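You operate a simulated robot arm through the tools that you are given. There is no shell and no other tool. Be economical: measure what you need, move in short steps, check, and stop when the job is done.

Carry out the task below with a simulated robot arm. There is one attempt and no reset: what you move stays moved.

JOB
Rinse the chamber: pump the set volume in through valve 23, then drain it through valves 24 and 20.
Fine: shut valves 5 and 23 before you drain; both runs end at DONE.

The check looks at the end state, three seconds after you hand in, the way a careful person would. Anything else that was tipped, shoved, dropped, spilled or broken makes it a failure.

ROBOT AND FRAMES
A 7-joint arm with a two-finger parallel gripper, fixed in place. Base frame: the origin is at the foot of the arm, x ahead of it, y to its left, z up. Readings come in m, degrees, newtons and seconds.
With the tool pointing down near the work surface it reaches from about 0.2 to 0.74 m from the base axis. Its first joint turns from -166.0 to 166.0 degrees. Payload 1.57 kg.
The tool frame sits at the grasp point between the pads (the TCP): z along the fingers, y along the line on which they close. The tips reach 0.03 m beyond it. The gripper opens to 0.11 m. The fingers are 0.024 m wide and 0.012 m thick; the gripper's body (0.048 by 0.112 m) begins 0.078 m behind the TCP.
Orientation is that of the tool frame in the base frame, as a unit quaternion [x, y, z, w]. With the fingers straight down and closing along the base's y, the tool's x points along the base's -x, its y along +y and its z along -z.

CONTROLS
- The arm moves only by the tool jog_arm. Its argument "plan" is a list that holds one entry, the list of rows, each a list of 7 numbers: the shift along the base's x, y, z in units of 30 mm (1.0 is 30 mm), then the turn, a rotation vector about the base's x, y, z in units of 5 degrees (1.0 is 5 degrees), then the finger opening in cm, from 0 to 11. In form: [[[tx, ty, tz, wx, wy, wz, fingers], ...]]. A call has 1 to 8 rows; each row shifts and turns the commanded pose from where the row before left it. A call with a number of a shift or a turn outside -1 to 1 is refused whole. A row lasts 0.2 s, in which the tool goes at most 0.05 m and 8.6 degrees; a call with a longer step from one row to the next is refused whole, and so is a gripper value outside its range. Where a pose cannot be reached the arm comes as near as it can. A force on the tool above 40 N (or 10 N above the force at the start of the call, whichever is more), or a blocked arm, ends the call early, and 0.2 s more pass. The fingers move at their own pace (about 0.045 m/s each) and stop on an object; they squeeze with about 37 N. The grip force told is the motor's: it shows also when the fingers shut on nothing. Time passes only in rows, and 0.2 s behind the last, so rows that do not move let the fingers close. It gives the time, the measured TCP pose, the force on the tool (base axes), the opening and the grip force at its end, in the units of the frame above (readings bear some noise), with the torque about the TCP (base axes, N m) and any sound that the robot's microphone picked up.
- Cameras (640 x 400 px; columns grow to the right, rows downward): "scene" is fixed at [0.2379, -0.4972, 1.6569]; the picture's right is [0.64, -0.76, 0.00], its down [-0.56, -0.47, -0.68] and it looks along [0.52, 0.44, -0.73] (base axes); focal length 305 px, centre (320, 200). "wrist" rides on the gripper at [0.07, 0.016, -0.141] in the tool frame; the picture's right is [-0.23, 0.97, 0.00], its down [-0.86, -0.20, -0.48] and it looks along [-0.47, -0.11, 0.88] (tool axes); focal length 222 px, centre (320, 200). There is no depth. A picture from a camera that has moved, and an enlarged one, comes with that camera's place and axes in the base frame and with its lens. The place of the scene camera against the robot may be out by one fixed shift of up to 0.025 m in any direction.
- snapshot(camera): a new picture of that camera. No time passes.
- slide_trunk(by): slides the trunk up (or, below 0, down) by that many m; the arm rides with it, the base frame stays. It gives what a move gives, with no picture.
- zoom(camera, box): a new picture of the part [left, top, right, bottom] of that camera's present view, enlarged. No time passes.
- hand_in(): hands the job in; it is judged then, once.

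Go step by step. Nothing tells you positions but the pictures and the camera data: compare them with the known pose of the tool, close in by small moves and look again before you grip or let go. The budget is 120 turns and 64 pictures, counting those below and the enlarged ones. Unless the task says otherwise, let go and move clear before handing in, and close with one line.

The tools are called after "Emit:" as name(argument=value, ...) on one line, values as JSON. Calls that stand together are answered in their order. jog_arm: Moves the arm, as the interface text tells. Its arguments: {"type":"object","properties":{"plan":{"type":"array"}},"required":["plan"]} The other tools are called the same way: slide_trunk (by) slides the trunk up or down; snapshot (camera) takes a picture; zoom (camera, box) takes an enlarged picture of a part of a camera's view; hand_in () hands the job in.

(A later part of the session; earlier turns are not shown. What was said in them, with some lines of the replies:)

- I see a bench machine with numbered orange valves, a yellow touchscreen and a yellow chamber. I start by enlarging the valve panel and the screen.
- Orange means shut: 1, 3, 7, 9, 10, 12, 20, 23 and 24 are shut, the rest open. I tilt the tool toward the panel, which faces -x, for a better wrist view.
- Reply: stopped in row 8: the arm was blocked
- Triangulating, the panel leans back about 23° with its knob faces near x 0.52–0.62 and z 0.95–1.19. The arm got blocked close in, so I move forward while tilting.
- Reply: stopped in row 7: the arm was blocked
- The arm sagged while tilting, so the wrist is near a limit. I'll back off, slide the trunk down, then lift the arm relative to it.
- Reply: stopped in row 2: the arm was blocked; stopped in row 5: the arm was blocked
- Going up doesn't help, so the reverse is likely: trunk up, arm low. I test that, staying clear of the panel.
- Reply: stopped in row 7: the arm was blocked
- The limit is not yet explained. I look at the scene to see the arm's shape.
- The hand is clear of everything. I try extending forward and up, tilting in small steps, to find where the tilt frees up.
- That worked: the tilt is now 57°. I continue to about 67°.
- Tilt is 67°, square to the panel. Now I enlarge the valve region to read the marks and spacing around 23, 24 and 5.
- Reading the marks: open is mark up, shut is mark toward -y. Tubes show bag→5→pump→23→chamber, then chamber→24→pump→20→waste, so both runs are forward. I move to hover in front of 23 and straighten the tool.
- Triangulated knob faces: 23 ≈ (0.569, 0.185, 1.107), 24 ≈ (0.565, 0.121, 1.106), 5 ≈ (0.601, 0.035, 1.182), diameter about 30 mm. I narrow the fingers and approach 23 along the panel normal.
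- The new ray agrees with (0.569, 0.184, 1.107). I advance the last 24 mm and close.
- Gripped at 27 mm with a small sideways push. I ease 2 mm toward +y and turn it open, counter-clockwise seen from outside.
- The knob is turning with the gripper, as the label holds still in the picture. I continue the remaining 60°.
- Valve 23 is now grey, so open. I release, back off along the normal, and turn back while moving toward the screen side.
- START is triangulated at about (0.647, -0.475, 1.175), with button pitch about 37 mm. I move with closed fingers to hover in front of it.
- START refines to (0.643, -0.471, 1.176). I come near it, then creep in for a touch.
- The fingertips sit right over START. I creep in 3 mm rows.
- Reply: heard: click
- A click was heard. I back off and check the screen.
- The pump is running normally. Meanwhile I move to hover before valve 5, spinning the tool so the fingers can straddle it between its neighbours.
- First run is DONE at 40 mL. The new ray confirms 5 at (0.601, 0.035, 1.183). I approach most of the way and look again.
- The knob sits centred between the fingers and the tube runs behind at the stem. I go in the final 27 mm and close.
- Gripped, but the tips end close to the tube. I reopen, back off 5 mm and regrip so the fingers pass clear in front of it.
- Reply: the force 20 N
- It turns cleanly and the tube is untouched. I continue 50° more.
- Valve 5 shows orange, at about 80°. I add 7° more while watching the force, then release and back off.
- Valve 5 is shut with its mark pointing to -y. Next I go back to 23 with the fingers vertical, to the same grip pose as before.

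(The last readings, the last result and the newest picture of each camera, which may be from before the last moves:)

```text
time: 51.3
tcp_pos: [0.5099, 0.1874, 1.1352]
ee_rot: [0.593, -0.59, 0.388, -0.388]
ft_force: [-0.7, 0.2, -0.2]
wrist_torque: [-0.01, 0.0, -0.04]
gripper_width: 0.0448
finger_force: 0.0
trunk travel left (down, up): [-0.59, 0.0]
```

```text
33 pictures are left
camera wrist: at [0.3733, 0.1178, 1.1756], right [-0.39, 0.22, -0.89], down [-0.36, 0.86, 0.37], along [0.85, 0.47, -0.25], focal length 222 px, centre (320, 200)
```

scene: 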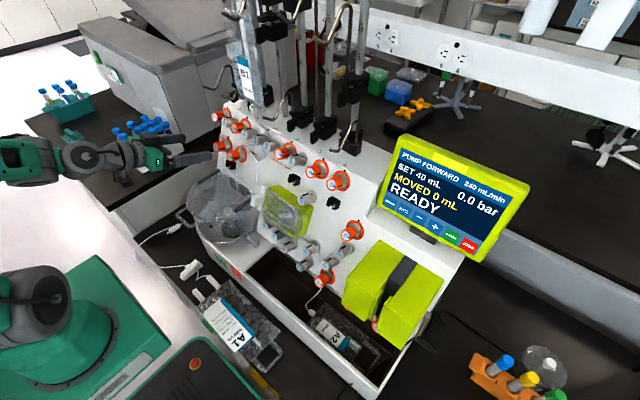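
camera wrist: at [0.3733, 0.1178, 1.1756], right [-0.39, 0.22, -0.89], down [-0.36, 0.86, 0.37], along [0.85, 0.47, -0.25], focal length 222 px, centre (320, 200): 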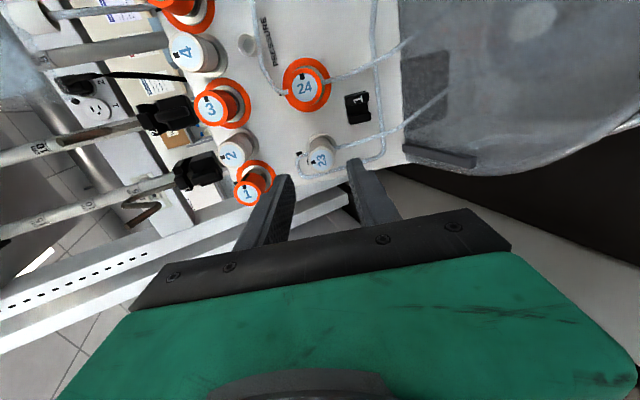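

Emit:
jog_arm(plan=[[[0.5, -0.05, -0.24, 0, 0, 0, 4.5], [0.5, 0, -0.24, 0, 0, 0, 4.5], [0.4, 0, -0.2, 0, 0, 0, 4.5], [0, 0, 0, 0, 0, 0, 2], [0, 0, 0, 0, 0, 0, 2], [0, 0, 0, 0, 0, 0, 2], [0, 0, 0, 0, 0, 0, 2]]])

Emit:
jog_arm(plan=[[[0, 0, 0, 0.918, 0, -0.397, 2], [0, 0, 0, 0.918, 0, -0.397, 2], [0, 0, 0, 0.918, 0, -0.397, 2], [0, 0, 0, 0.918, 0, -0.397, 2], [0, 0, 0, 0.918, 0, -0.397, 2], [0, 0, 0, 0.918, 0, -0.397, 2]]])

Emit:
jog_arm(plan=[[[0, 0, 0, 0.918, 0, -0.397, 2], [0, 0, 0, 0.918, 0, -0.397, 2], [0, 0, 0, 0.918, 0, -0.397, 2], [0, 0, 0, 0.918, 0, -0.397, 2], [0, 0, 0, 0.918, 0, -0.397, 2], [0, 0, 0, 0.918, 0, -0.397, 2]]])

Emit:
jog_arm(plan=[[[0, 0, 0, 0.918, 0, -0.397, 2], [0, 0, 0, 0.918, 0, -0.397, 2], [0, 0, 0, 0.918, 0, -0.397, 2], [0, 0, 0, 0.918, 0, -0.397, 2], [0, 0, 0, 0.918, 0, -0.397, 2], [0, 0, 0, 0.7, 0, -0.3, 2], [0, 0, 0, 0, 0, 0, 2]]])

Emit:
snapshot(camera="wrist")

```text
time: 52.9
tcp_pos: [0.5519, 0.1864, 1.114]
ee_rot: [0.592, -0.59, 0.389, -0.388]
ft_force: [-1.0, 0.1, -2.6]
wrist_torque: [0.13, -0.28, 0.36]
gripper_width: 0.0265
finger_force: 37.6
trunk travel left (down, up): [-0.59, 0.0]
```

```text
time: 54.3
tcp_pos: [0.552, 0.187, 1.1149]
ee_rot: [-0.418, 0.724, -0.275, 0.476]
ft_force: [8.4, 6.2, -1.5]
wrist_torque: [0.11, -0.35, 0.36]
gripper_width: 0.0267
finger_force: 37.6
trunk travel left (down, up): [-0.59, 0.0]
```

```text
time: 55.7
tcp_pos: [0.5509, 0.1869, 1.1152]
ee_rot: [-0.218, 0.807, -0.142, 0.531]
ft_force: [7.0, 6.2, 0.4]
wrist_torque: [0.19, -1.12, 0.54]
gripper_width: 0.0267
finger_force: 37.4
trunk travel left (down, up): [-0.59, 0.0]
```

```text
time: 57.3
tcp_pos: [0.5514, 0.1862, 1.1144]
ee_rot: [-0.009, 0.836, -0.007, 0.549]
ft_force: [9.9, 3.3, 6.3]
wrist_torque: [0.04, -0.21, 0.05]
gripper_width: 0.0264
finger_force: 37.9
trunk travel left (down, up): [-0.59, 0.0]
```

```text
32 pictures are left
camera wrist: at [0.3941, 0.2005, 1.1062], right [0.08, 0.98, 0.19], down [-0.1, -0.18, 0.98], along [0.99, -0.1, 0.08], focal length 222 px, centre (320, 200)
```

wrist: 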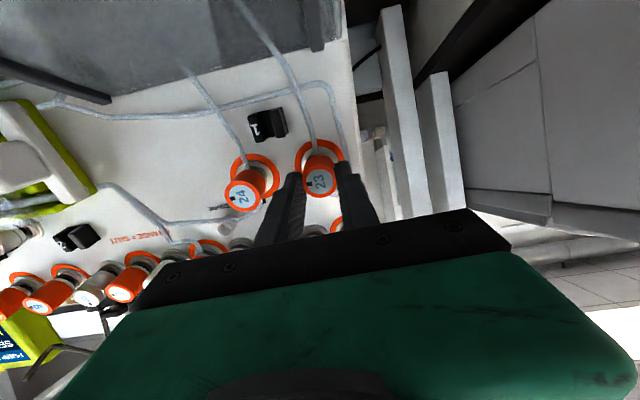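

Valve 23 is shut. Valve 24 sits at (0.569, 0.120, 1.107); I release, shift across and grip it the same way.

Emit:
jog_arm(plan=[[[0, 0, 0, 0, 0, 0, 4.5], [0, 0, 0, 0, 0, 0, 4.5], [-0.6, 0, 0.26, 0, 0, 0, 4.5], [-0.9, 0, 0.39, 0, 0, 0, 4.5], [0, -0.7, 0, 0, 0, 0, 4.5], [0, -0.8, 0, 0, 0, 0, 4.5], [0, -0.7, 0, 0, 0, 0, 4.5]]])

Emit:
snapshot(camera="wrist")

```text
time: 58.9
tcp_pos: [0.5085, 0.1174, 1.1356]
ee_rot: [-0.01, 0.835, -0.007, 0.55]
ft_force: [-0.5, 0.4, -0.5]
wrist_torque: [0.0, 0.03, 0.03]
gripper_width: 0.0451
finger_force: 0.1
trunk travel left (down, up): [-0.59, 0.0]
```

```text
31 pictures are left
camera wrist: at [0.3498, 0.1331, 1.1264], right [0.08, 0.98, 0.19], down [-0.1, -0.18, 0.98], along [0.99, -0.1, 0.08], focal length 222 px, centre (320, 200)
```

wrist: 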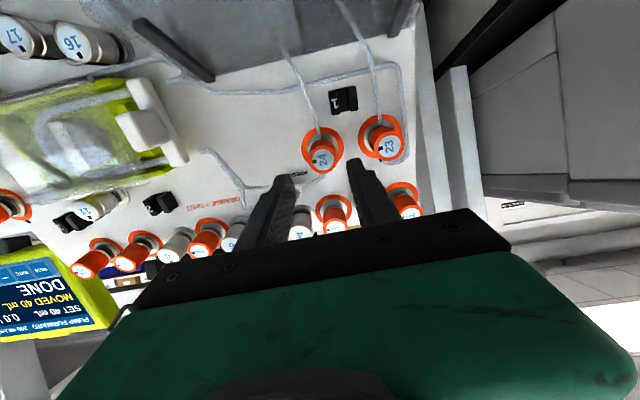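

Emit:
jog_arm(plan=[[[0.5, 0.03, -0.25, 0, 0, 0, 4.5], [0.5, 0, -0.25, 0, 0, 0, 4.5], [0.45, 0, -0.25, 0, 0, 0, 4.5], [0, 0, 0, 0, 0, 0, 2], [0, 0, 0, 0, 0, 0, 2], [0, 0, 0, 0, 0, 0, 2], [0, 0, 0, 0, 0, 0, 2]]])

Emit:
jog_arm(plan=[[[0, 0, 0, -0.918, 0, 0.397, 2], [0, 0, 0, -0.918, 0, 0.397, 2], [0, 0, 0, -0.918, 0, 0.397, 2], [0, 0, 0, -0.918, 0, 0.397, 2], [0, 0, 0, -0.918, 0, 0.397, 2], [0, 0, 0, -0.918, 0, 0.397, 2]]])

Emit:
snapshot(camera="wrist")

```text
time: 60.5
tcp_pos: [0.5494, 0.1209, 1.1105]
ee_rot: [-0.01, 0.836, -0.006, 0.549]
ft_force: [0.5, 5.8, -0.2]
wrist_torque: [0.1, -0.2, 0.29]
gripper_width: 0.0263
finger_force: 37.6
trunk travel left (down, up): [-0.59, 0.0]
```

```text
time: 61.9
tcp_pos: [0.5501, 0.1204, 1.112]
ee_rot: [-0.226, 0.805, -0.149, 0.528]
ft_force: [7.3, 0.5, -3.4]
wrist_torque: [-0.09, -0.22, -0.22]
gripper_width: 0.0265
finger_force: 37.1
trunk travel left (down, up): [-0.59, 0.0]
```

```text
30 pictures are left
camera wrist: at [0.393, 0.0976, 1.1051], right [-0.12, 0.95, -0.29], down [-0.11, 0.28, 0.95], along [0.99, 0.15, 0.07], focal length 222 px, centre (320, 200)
```

wrist: 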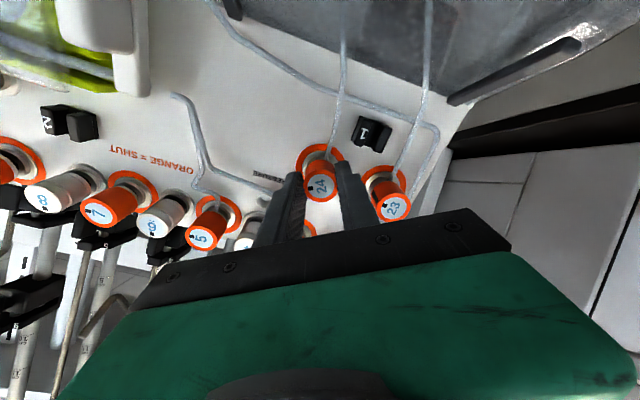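

Valve 24 turns with the gripper. I complete the quarter turn.

Emit:
jog_arm(plan=[[[0, 0, 0, -0.918, 0, 0.397, 2], [0, 0, 0, -0.918, 0, 0.397, 2], [0, 0, 0, -0.918, 0, 0.397, 2], [0, 0, 0, -0.918, 0, 0.397, 2], [0, 0, 0, -0.918, 0, 0.397, 2], [0, 0, 0, -0.918, 0, 0.397, 2]]])

Emit:
jog_arm(plan=[[[0, 0, 0, -0.918, 0, 0.397, 2], [0, 0, 0, -0.918, 0, 0.397, 2], [0, 0, 0, -0.918, 0, 0.397, 2], [0, 0, 0, -0.918, 0, 0.397, 2], [0, 0, 0, -0.918, 0, 0.397, 2], [0, 0, 0, -0.7, 0, 0.3, 2], [0, 0, 0, 0, 0, 0, 2]]])

Emit:
snapshot(camera="wrist")

```text
time: 63.3
tcp_pos: [0.5504, 0.1189, 1.112]
ee_rot: [-0.427, 0.718, -0.28, 0.473]
ft_force: [5.2, -7.4, 2.3]
wrist_torque: [-0.46, 0.22, -1.13]
gripper_width: 0.0266
finger_force: 37.5
trunk travel left (down, up): [-0.59, 0.0]
```

```text
time: 64.9
tcp_pos: [0.5508, 0.1191, 1.1141]
ee_rot: [0.592, -0.589, 0.389, -0.389]
ft_force: [15.2, -15.1, 16.2]
wrist_torque: [0.0, -0.52, -0.16]
gripper_width: 0.0265
finger_force: 36.8
trunk travel left (down, up): [-0.59, 0.0]
```

```text
29 pictures are left
camera wrist: at [0.4145, 0.0486, 1.1546], right [-0.38, 0.22, -0.9], down [-0.36, 0.86, 0.37], along [0.85, 0.47, -0.25], focal length 222 px, centre (320, 200)
```

wrist: 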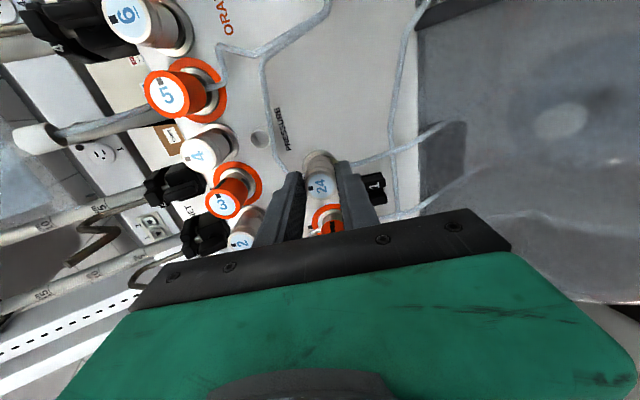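

Valve 24 is open. I release, back off and carry the tool toward 20 at a safe height, spinning partly back.

Emit:
jog_arm(plan=[[[0, 0, 0, 0, 0, 0, 4.5], [0, 0, 0, 0, 0, 0, 4.5], [-0.6, 0, 0.26, 0, 0, 0, 4.5], [-0.7, 0, 0.3, 0, 0, 0, 4.5], [-0.6, 0, 0.5, 0, 0, 0, 4.5], [0, -0.8, 0.5, 0.918, 0, -0.397, 4.5], [0, -0.9, 0, 0.918, 0, -0.397, 4.5], [0, -0.9, 0, 0.918, 0, -0.397, 4.5]]])

Emit:
jog_arm(plan=[[[0, -1, 0, 0.918, 0, -0.397, 4.5], [0, -1, 0, 0.918, 0, -0.397, 4.5], [0, -1, 0, 0.918, 0, -0.397, 4.5], [0, -1, 0, 0.918, 0, -0.397, 4.5], [0, -1, 0, 0.918, 0, -0.397, 4.5], [0, -1, 0, 0.918, 0, -0.397, 4.5], [0, -1, 0, 0.918, 0, -0.397, 4.5], [0, -1, 0, 0.918, 0, -0.397, 4.5]]])

Emit:
jog_arm(plan=[[[-0.4, -1, 0, 0.918, 0, -0.397, 4.5], [-0.4, -1, 0, 0, 0, 0, 4.5], [-0.4, 0, 0, 0, 0, 0, 4.5], [-0.4, 0, 0, 0, 0, 0, 4.5]]])

Emit:
snapshot(camera="wrist")

```text
time: 66.7
tcp_pos: [0.4922, 0.0424, 1.1583]
ee_rot: [-0.509, 0.662, -0.335, 0.437]
ft_force: [-0.8, 0.2, -0.2]
wrist_torque: [0.0, 0.02, 0.02]
gripper_width: 0.0452
finger_force: 0.0
trunk travel left (down, up): [-0.59, 0.0]
```

```text
time: 68.5
tcp_pos: [0.4928, -0.1966, 1.1578]
ee_rot: [-0.252, 0.797, -0.165, 0.524]
ft_force: [-0.6, -1.0, 0.1]
wrist_torque: [0.0, 0.01, 0.02]
gripper_width: 0.0447
finger_force: 0.0
trunk travel left (down, up): [-0.59, 0.0]
```

```text
time: 69.5
tcp_pos: [0.4433, -0.2595, 1.1592]
ee_rot: [-0.217, 0.807, -0.143, 0.53]
ft_force: [0.0, 1.2, -0.4]
wrist_torque: [0.0, 0.04, 0.02]
gripper_width: 0.045
finger_force: 0.0
trunk travel left (down, up): [-0.59, 0.0]
```

```text
28 pictures are left
camera wrist: at [0.2866, -0.2799, 1.1518], right [-0.12, 0.96, -0.27], down [-0.11, 0.26, 0.96], along [0.99, 0.14, 0.07], focal length 222 px, centre (320, 200)
```

wrist: 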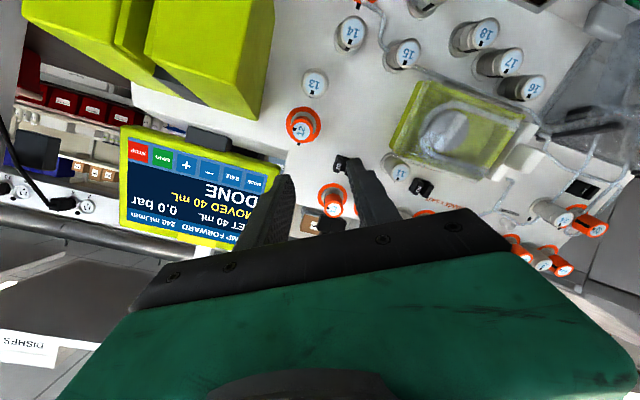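

x 0.44 is reachable. I slide the trunk down 0.13 m and look at 20 directly.

Emit:
slide_trunk(by=-0.13)

Emit:
snapshot(camera="wrist")

Emit:
snapshot(camera="scene")

```text
time: 71.1
tcp_pos: [0.4445, -0.2591, 1.0289]
ee_rot: [-0.218, 0.807, -0.143, 0.53]
ft_force: [0.0, 0.0, 0.5]
wrist_torque: [-0.02, -0.01, -0.01]
gripper_width: 0.0449
finger_force: 0.2
trunk travel left (down, up): [-0.46, 0.13]
```

```text
27 pictures are left
camera wrist: at [0.2869, -0.2798, 1.0218], right [-0.12, 0.96, -0.27], down [-0.11, 0.26, 0.96], along [0.99, 0.14, 0.07], focal length 222 px, centre (320, 200)
```

wrist: 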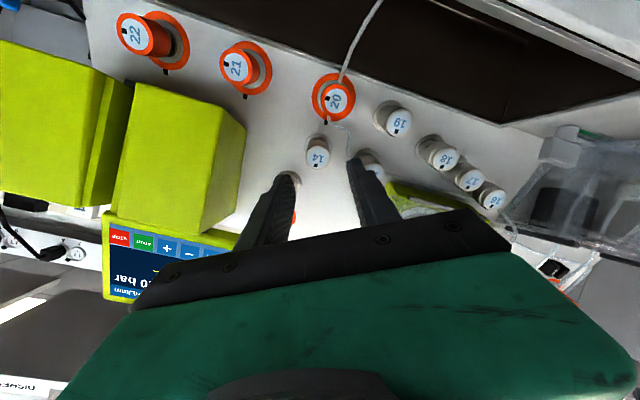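

```text
26 pictures are left
```

scene: 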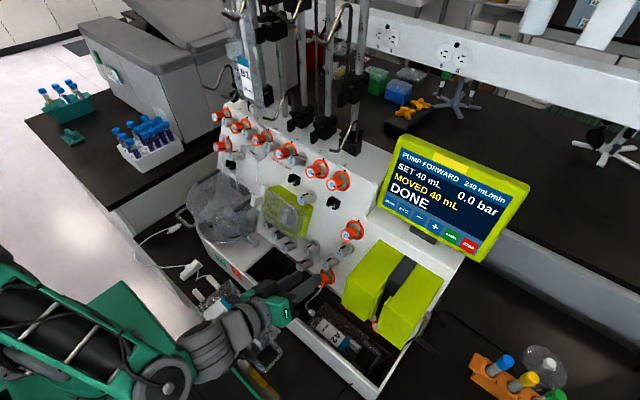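

Valve 20 is at (0.499, -0.262, 0.944). I zoom to see how its drain tube leaves the knob.

Emit:
zoom(camera="wrist", box=[260, 0, 460, 140])

Emit:
zoom(camera="scene", box=[270, 240, 390, 340])

```text
2.86 times, centred on (360, 70) of wrist
camera zoom: at [0.2869, -0.2798, 1.0218], right [-0.12, 0.96, -0.27], down [-0.11, 0.26, 0.96], along [0.99, 0.14, 0.07], focal length 635 px, centre (206, 571)
```

zoom: 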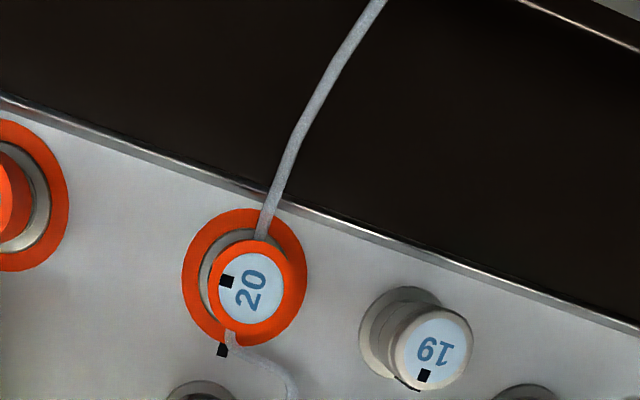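

```text
4.00 times, centred on (330, 290) of scene
camera zoom: at [0.2379, -0.4972, 1.6569], right [0.64, -0.76, 0.0], down [-0.56, -0.47, -0.68], along [0.52, 0.44, -0.73], focal length 1221 px, centre (280, -160)
```

zoom: 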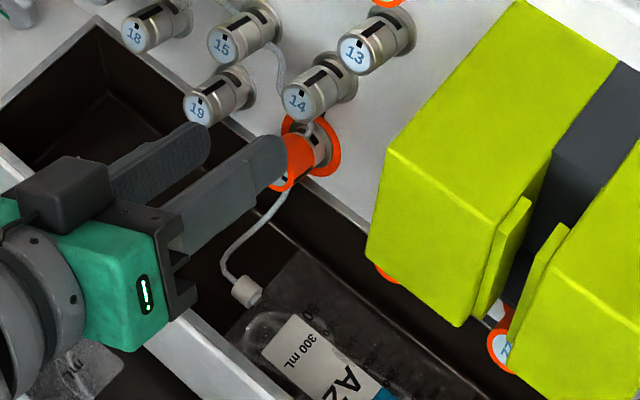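

The tube leaves downward at the stem, so I will turn with the fingers near horizontal, from -40° to +50°. First I spin the tool at this hover.

Emit:
jog_arm(plan=[[[0, 0, 0, 0.918, 0, -0.397, 4.5], [0, 0, 0, 0.918, 0, -0.397, 4.5], [0, 0, 0, 0.918, 0, -0.397, 4.5], [0, 0, 0, 0.918, 0, -0.397, 4.5], [0, 0, 0, 0.918, 0, -0.397, 4.5], [0, 0, 0, 0.918, 0, -0.397, 4.5], [0, 0, 0, 0.918, 0, -0.397, 4.5]]])

Emit:
jog_arm(plan=[[[0, 0, 0, 0.918, 0, -0.397, 4.5], [0, 0, 0, 0.918, 0, -0.397, 4.5], [0, 0, 0, 0.918, 0, -0.397, 4.5], [0, 0, 0, 0.918, 0, -0.397, 4.5], [0, 0, 0, 0.918, 0, -0.397, 4.5], [0, 0, 0, 0.918, 0, -0.397, 4.5], [0, 0, 0, 0.918, 0, -0.397, 4.5]]])

Emit:
jog_arm(plan=[[[-0.3, -0.1, -0.6, 0, 0, 0, 4.5], [-0.2, 0, -0.6, 0, 0, 0, 4.5], [0, 0, -0.5, 0, 0, 0, 4.5]]])

Emit:
snapshot(camera="wrist")

```text
time: 72.7
tcp_pos: [0.4451, -0.2586, 1.0294]
ee_rot: [0.036, 0.835, 0.024, 0.548]
ft_force: [0.5, 0.6, 0.5]
wrist_torque: [0.03, 0.0, 0.0]
gripper_width: 0.0451
finger_force: 0.1
trunk travel left (down, up): [-0.46, 0.13]
```

```text
time: 74.3
tcp_pos: [0.4441, -0.2577, 1.0274]
ee_rot: [0.286, 0.785, 0.186, 0.516]
ft_force: [-0.2, 0.2, 0.4]
wrist_torque: [-0.02, 0.01, -0.01]
gripper_width: 0.0452
finger_force: 0.1
trunk travel left (down, up): [-0.46, 0.13]
```

```text
time: 75.1
tcp_pos: [0.4274, -0.262, 0.9783]
ee_rot: [0.286, 0.786, 0.186, 0.516]
ft_force: [0.5, 0.0, 0.7]
wrist_torque: [0.02, 0.01, -0.03]
gripper_width: 0.045
finger_force: 0.0
trunk travel left (down, up): [-0.46, 0.13]
```

```text
23 pictures are left
camera wrist: at [0.2815, -0.2046, 0.994], right [0.32, 0.6, 0.73], down [-0.23, -0.7, 0.68], along [0.92, -0.38, -0.08], focal length 222 px, centre (320, 200)
```

wrist: 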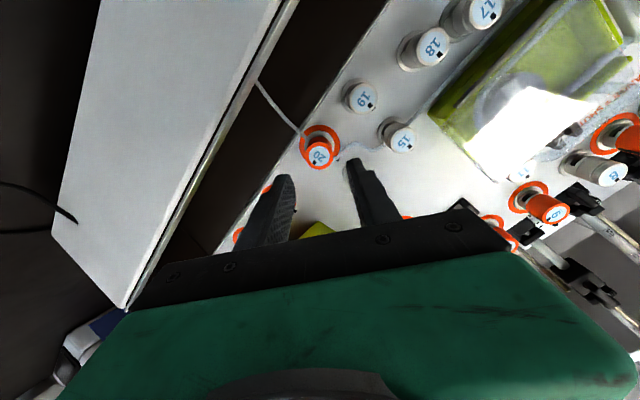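

20 is centred between the fingers. I approach along the normal and close.

Emit:
jog_arm(plan=[[[0.6, 0.06, -0.28, 0, 0, 0, 4.5], [0.6, 0, -0.28, 0, 0, 0, 4.5], [0.35, 0, -0.18, 0, 0, 0, 4.5]]])

Emit:
snapshot(camera="wrist")

```text
time: 75.9
tcp_pos: [0.4756, -0.2593, 0.9558]
ee_rot: [0.285, 0.786, 0.187, 0.517]
ft_force: [-0.4, 0.1, 0.7]
wrist_torque: [-0.02, 0.0, 0.03]
gripper_width: 0.045
finger_force: 0.1
trunk travel left (down, up): [-0.46, 0.13]
```

```text
22 pictures are left
camera wrist: at [0.3293, -0.2025, 0.9715], right [0.32, 0.6, 0.73], down [-0.23, -0.7, 0.68], along [0.92, -0.38, -0.08], focal length 222 px, centre (320, 200)
```

wrist: 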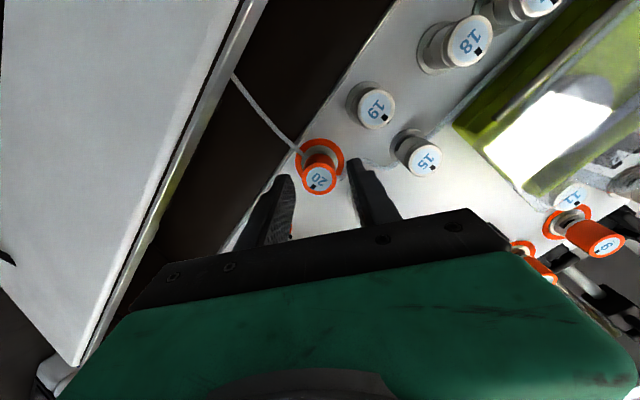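

Emit:
jog_arm(plan=[[[0.28, 0, -0.13, 0, 0, 0, 4.5], [0, 0, 0, 0, 0, 0, 2], [0, 0, 0, 0, 0, 0, 2], [0, 0, 0, 0, 0, 0, 2], [0, 0, 0, 0, 0, 0, 2]]])

Emit:
jog_arm(plan=[[[0, 0, 0, -0.918, 0, 0.397, 2], [0, 0, 0, -0.918, 0, 0.397, 2], [0, 0, 0, -0.918, 0, 0.397, 2], [0, 0, 0, -0.918, 0, 0.397, 2], [0, 0, 0, -0.918, 0, 0.397, 2], [0, 0, 0, -0.918, 0, 0.397, 2]]])

Emit:
snapshot(camera="wrist")

```text
time: 77.1
tcp_pos: [0.4845, -0.2602, 0.9529]
ee_rot: [0.287, 0.786, 0.186, 0.516]
ft_force: [-1.0, -4.2, -5.4]
wrist_torque: [-0.12, -0.42, -0.23]
gripper_width: 0.0265
finger_force: 37.8
trunk travel left (down, up): [-0.46, 0.13]
```

```text
time: 78.5
tcp_pos: [0.4842, -0.2595, 0.952]
ee_rot: [0.071, 0.833, 0.047, 0.547]
ft_force: [-1.9, -4.5, -5.6]
wrist_torque: [-0.14, -0.49, -0.35]
gripper_width: 0.0264
finger_force: 37.2
trunk travel left (down, up): [-0.46, 0.13]
```

```text
21 pictures are left
camera wrist: at [0.3279, -0.2324, 0.9473], right [0.16, 0.92, 0.36], down [-0.12, -0.34, 0.93], along [0.98, -0.19, 0.06], focal length 222 px, centre (320, 200)
```

wrist: 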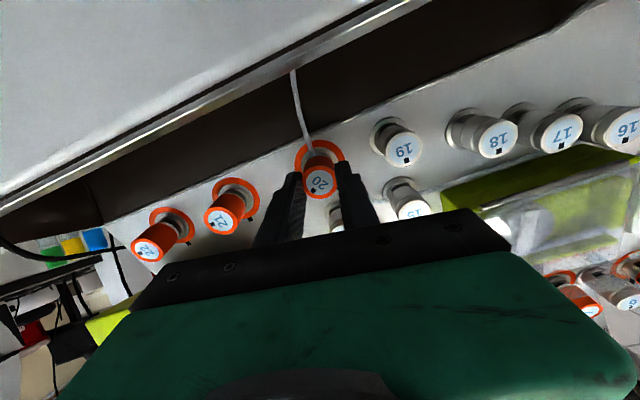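

Valve 20 is turning with the tube free. I complete the turn.

Emit:
jog_arm(plan=[[[0, 0, 0, -0.918, 0, 0.397, 2], [0, 0, 0, -0.918, 0, 0.397, 2], [0, 0, 0, -0.918, 0, 0.397, 2], [0, 0, 0, -0.918, 0, 0.397, 2], [0, 0, 0, -0.918, 0, 0.397, 2], [0, 0, 0, -0.918, 0, 0.397, 2]]])

Emit:
jog_arm(plan=[[[0, 0, 0, -0.918, 0, 0.397, 2], [0, 0, 0, -0.918, 0, 0.397, 2], [0, 0, 0, -0.918, 0, 0.397, 2], [0, 0, 0, -0.918, 0, 0.397, 2], [0, 0, 0, -0.918, 0, 0.397, 2], [0, 0, 0, -0.7, 0, 0.3, 2], [0, 0, 0, 0, 0, 0, 2]]])

Emit:
snapshot(camera="wrist")

```text
time: 79.9
tcp_pos: [0.4852, -0.2603, 0.953]
ee_rot: [-0.146, 0.822, -0.097, 0.542]
ft_force: [4.0, -1.7, 1.7]
wrist_torque: [-0.07, -0.55, -0.2]
gripper_width: 0.0267
finger_force: 37.1
trunk travel left (down, up): [-0.46, 0.13]
```

```text
time: 81.5
tcp_pos: [0.4849, -0.2593, 0.9523]
ee_rot: [-0.347, 0.76, -0.228, 0.5]
ft_force: [6.1, -1.5, 9.2]
wrist_torque: [-0.31, 0.02, -0.66]
gripper_width: 0.0266
finger_force: 37.6
trunk travel left (down, up): [-0.46, 0.13]
```

```text
20 pictures are left
camera wrist: at [0.3309, -0.3019, 0.9542], right [-0.23, 0.81, -0.54], down [-0.16, 0.52, 0.84], along [0.96, 0.28, 0.01], focal length 222 px, centre (320, 200)
```

wrist: 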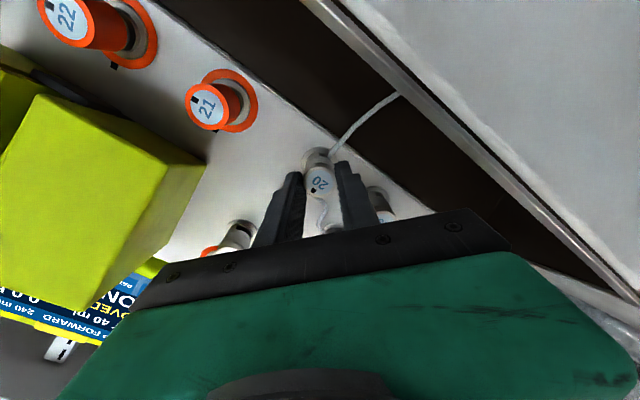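

Valve 20 is open. I release, retreat, lift clear and raise the trunk.

Emit:
jog_arm(plan=[[[0, 0, 0, 0, 0, 0, 4.2], [0, 0, 0, 0, 0, 0, 4.2], [-0.6, 0, 0.28, 0, 0, 0, 4.2], [-0.7, 0, 0.32, 0, 0, 0, 4.2], [-0.5, 0, 0.4, 0, 0, 0, 4.2], [0, 0, 0.8, 0, 0, 0, 2], [0, 0, 0.8, 0, 0, 0, 0]]])

Emit:
slide_trunk(by=0.13)

Emit:
snapshot(camera="wrist")

Emit:
zoom(camera="scene", box=[200, 100, 380, 300])

```text
time: 83.1
tcp_pos: [0.4298, -0.2584, 1.0315]
ee_rot: [-0.347, 0.76, -0.228, 0.499]
ft_force: [0.0, -0.4, -0.4]
wrist_torque: [0.05, -0.01, -0.01]
gripper_width: 0.0
finger_force: 4.4
trunk travel left (down, up): [-0.46, 0.13]
```

```text
time: 84.7
tcp_pos: [0.4307, -0.259, 1.1609]
ee_rot: [-0.347, 0.76, -0.228, 0.5]
ft_force: [0.4, 0.7, 0.4]
wrist_torque: [0.01, 0.01, 0.06]
gripper_width: 0.0002
finger_force: 21.6
trunk travel left (down, up): [-0.59, 0.0]
```

```text
19 pictures are left
camera wrist: at [0.2776, -0.3011, 1.1635], right [-0.23, 0.81, -0.54], down [-0.16, 0.51, 0.84], along [0.96, 0.28, 0.01], focal length 222 px, centre (320, 200)
```

wrist: 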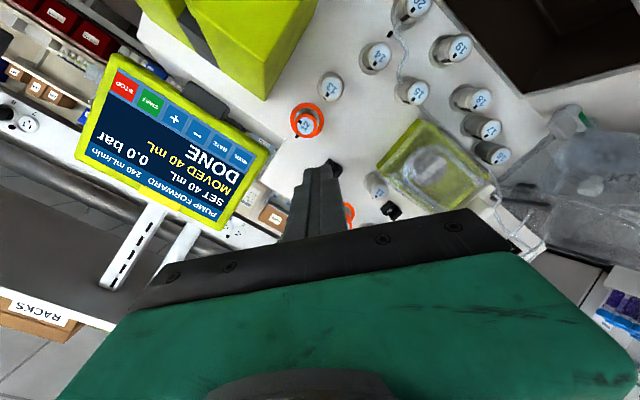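

```text
2.00 times, centred on (290, 200) of scene
camera zoom: at [0.2379, -0.4972, 1.6569], right [0.64, -0.76, 0.0], down [-0.56, -0.47, -0.68], along [0.52, 0.44, -0.73], focal length 611 px, centre (380, 200)
```

zoom: 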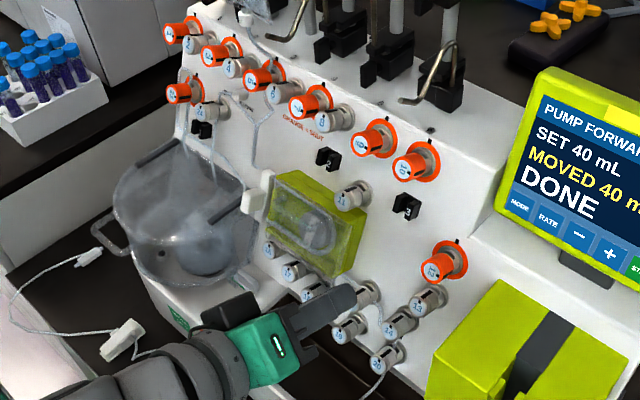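

States now: 5 and 23 shut, 24 and 20 open. I go back to the hover in front of START, straightening the tool.

Emit:
jog_arm(plan=[[[0.3, -0.3, 0.5, 0.918, 0, -0.397, 0], [0.3, -0.5, 0.5, 0.918, 0, -0.397, 0], [0.4, -0.8, 0.4, 0.918, 0, -0.397, 0], [0.4, -0.8, 0.25, 0.918, 0, -0.397, 0], [0.4, -0.8, 0, 0.918, 0, -0.397, 0], [0.3, -0.8, 0, 0.918, 0, -0.397, 0], [0.3, -0.8, 0, 0.918, 0, -0.397, 0], [0.3, -0.8, 0, 0.918, 0, -0.397, 0]]])

Emit:
jog_arm(plan=[[[0.4, -0.7, 0, 0.918, 0, -0.397, 0], [0.4, -0.75, 0, 0.7, 0, -0.3, 0], [0.4, 0, 0, 0, 0, 0, 0]]])

Emit:
snapshot(camera="wrist")

```text
time: 86.5
tcp_pos: [0.5108, -0.4279, 1.2107]
ee_rot: [-0.065, 0.833, -0.042, 0.548]
ft_force: [0.5, -0.3, -0.9]
wrist_torque: [0.0, 0.0, 0.01]
gripper_width: 0.0001
finger_force: 21.4
trunk travel left (down, up): [-0.59, 0.0]
```

```text
time: 87.3
tcp_pos: [0.5488, -0.4689, 1.2104]
ee_rot: [-0.001, 0.836, -0.001, 0.549]
ft_force: [-0.3, -0.1, -0.1]
wrist_torque: [-0.02, 0.04, 0.0]
gripper_width: 0.0001
finger_force: 21.6
trunk travel left (down, up): [-0.59, 0.0]
```

```text
17 pictures are left
camera wrist: at [0.3899, -0.4535, 1.2024], right [0.09, 0.97, 0.21], down [-0.1, -0.2, 0.98], along [0.99, -0.11, 0.08], focal length 222 px, centre (320, 200)
```

wrist: 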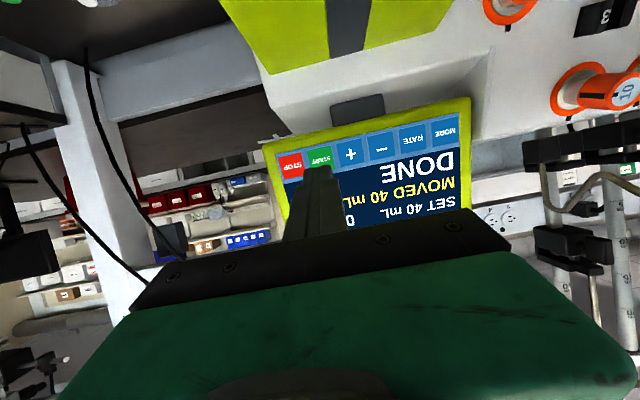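

Same pose as for the first press. I approach and creep until the click.

Emit:
jog_arm(plan=[[[0.8, -0.03, -0.3, 0, 0, 0, 0], [0.7, 0, -0.27, 0, 0, 0, 0], [0.25, 0, -0.1, 0, 0, 0, 0]]])

Emit:
jog_arm(plan=[[[0.12, 0, -0.03, 0, 0, 0, 0], [0.12, 0, -0.03, 0, 0, 0, 0], [0.1, 0, -0.02, 0, 0, 0, 0]]])

```text
time: 88.1
tcp_pos: [0.6002, -0.4711, 1.1906]
ee_rot: [-0.001, 0.836, -0.001, 0.549]
ft_force: [0.5, -0.1, 0.8]
wrist_torque: [0.0, -0.01, -0.03]
gripper_width: 0.0
finger_force: 21.2
trunk travel left (down, up): [-0.59, 0.0]
```

```text
time: 88.9
tcp_pos: [0.6106, -0.4718, 1.1895]
ee_rot: [-0.001, 0.836, -0.001, 0.548]
ft_force: [-0.3, 0.1, -0.1]
wrist_torque: [0.02, 0.01, -0.05]
gripper_width: 0.0001
finger_force: 21.7
trunk travel left (down, up): [-0.59, 0.0]
```

Emit:
jog_arm(plan=[[[0.07, 0, -0.05, 0, 0, 0, 0], [0.05, 0, -0.02, 0, 0, 0, 0]]])

```text
time: 89.5
tcp_pos: [0.6138, -0.4709, 1.1853]
ee_rot: [-0.001, 0.836, -0.001, 0.549]
ft_force: [-2.5, 0.9, 1.8]
wrist_torque: [0.04, -0.07, 0.02]
gripper_width: 0.0
finger_force: 21.7
trunk travel left (down, up): [-0.59, 0.0]
heard: click
```

The click was heard. I back off and let it run, then check the screen.

Emit:
jog_arm(plan=[[[-0.5, 0, 0.15, 0, 0, 0, 0], [-0.8, 0, 0.3, 0, 0, 0, 0], [-0.8, 0, 0.3, 0, 0, 0, 0]]])

Emit:
zoom(camera="scene", box=[340, 110, 540, 270])

```text
time: 90.3
tcp_pos: [0.5503, -0.4708, 1.2091]
ee_rot: [-0.001, 0.835, -0.001, 0.55]
ft_force: [0.4, 0.8, -0.2]
wrist_torque: [0.01, 0.03, -0.01]
gripper_width: 0.0001
finger_force: 21.0
trunk travel left (down, up): [-0.59, 0.0]
```

```text
2.50 times, centred on (440, 190) of scene
camera zoom: at [0.2379, -0.4972, 1.6569], right [0.64, -0.76, 0.0], down [-0.56, -0.47, -0.68], along [0.52, 0.44, -0.73], focal length 763 px, centre (20, 225)
```

zoom: 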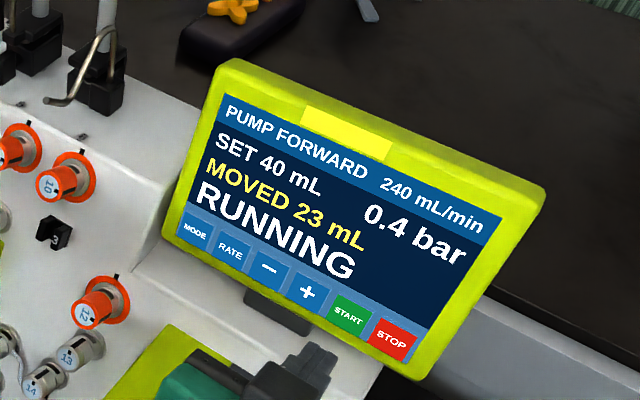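

The drain run is going normally at 0.4 bar. I back well clear while it finishes, then check.

Emit:
jog_arm(plan=[[[-0.6, 0.3, 0.2, 0, 0, 0, 0], [-0.6, 0.5, 0.2, 0, 0, 0, 0], [-0.4, 0.5, 0, 0, 0, 0, 0], [0, 0.5, 0, 0, 0, 0, 0], [0, 0.5, 0, 0, 0, 0, 0], [0, 0, 0, 0, 0, 0, 0], [0, 0, 0, 0, 0, 0, 0], [0, 0, 0, 0, 0, 0, 0]]])

Emit:
jog_arm(plan=[[[0, 0, 0, 0, 0, 0, 0], [0, 0, 0, 0, 0, 0, 0], [0, 0, 0, 0, 0, 0, 0], [0, 0, 0, 0, 0, 0, 0], [0, 0, 0, 0, 0, 0, 0], [0, 0, 0, 0, 0, 0, 0], [0, 0, 0, 0, 0, 0, 0], [0, 0, 0, 0, 0, 0, 0]]])

Emit:
zoom(camera="scene", box=[340, 110, 540, 270])

Emit:
zoom(camera="scene", box=[200, 90, 380, 300])

Emit:
snapshot(camera="scene")

```text
time: 92.1
tcp_pos: [0.5022, -0.4041, 1.221]
ee_rot: [-0.001, 0.836, 0.0, 0.549]
ft_force: [0.2, 0.3, -0.1]
wrist_torque: [0.0, 0.01, -0.02]
gripper_width: 0.0
finger_force: 21.5
trunk travel left (down, up): [-0.59, 0.0]
```

```text
time: 93.9
tcp_pos: [0.5029, -0.4045, 1.2227]
ee_rot: [-0.001, 0.836, -0.001, 0.549]
ft_force: [0.2, -0.5, 0.1]
wrist_torque: [0.0, 0.02, 0.01]
gripper_width: 0.0001
finger_force: 21.5
trunk travel left (down, up): [-0.59, 0.0]
```

```text
2.50 times, centred on (440, 190) of scene
camera zoom: at [0.2379, -0.4972, 1.6569], right [0.64, -0.76, 0.0], down [-0.56, -0.47, -0.68], along [0.52, 0.44, -0.73], focal length 763 px, centre (20, 225)
```

zoom: 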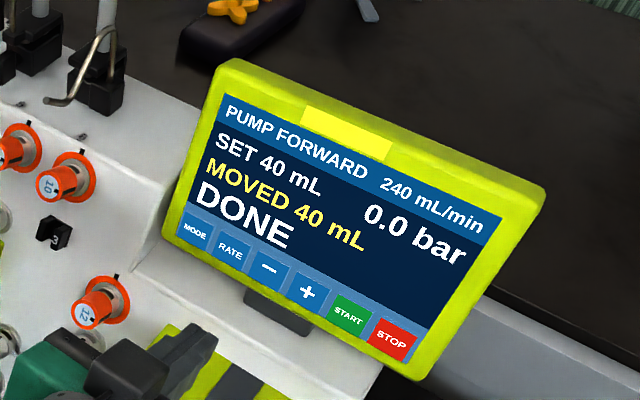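

```text
1.90 times, centred on (290, 195) of scene
camera zoom: at [0.2379, -0.4972, 1.6569], right [0.64, -0.76, 0.0], down [-0.56, -0.47, -0.68], along [0.52, 0.44, -0.73], focal length 582 px, centre (377, 210)
```

zoom: 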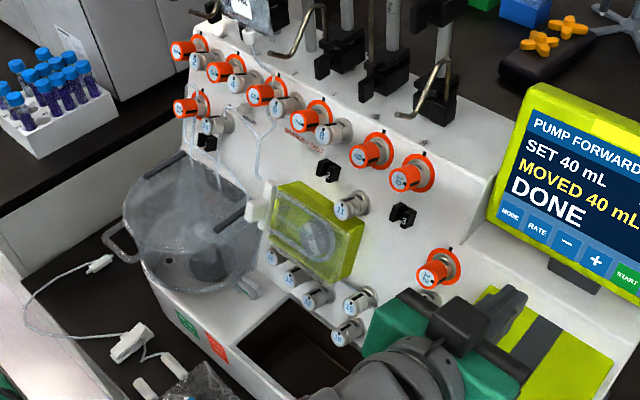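

```text
13 pictures are left
```

scene: 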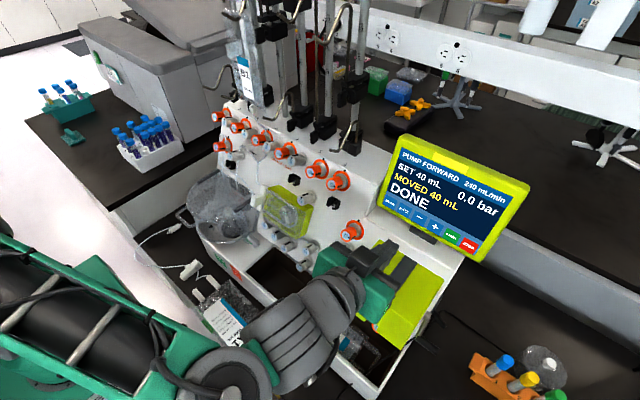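

The second run reads DONE at 40 mL, valves 5 and 23 are shut, 24 and 20 are open, and nothing else was disturbed. The arm is clear, so I hand in.

Emit:
hand_in()

```text
The job is handed in.
```

The chamber is rinsed: 40 mL went in through valve 23, then 40 mL drained through 24 and 20 with 5 and 23 shut first, and both runs ended at DONE.
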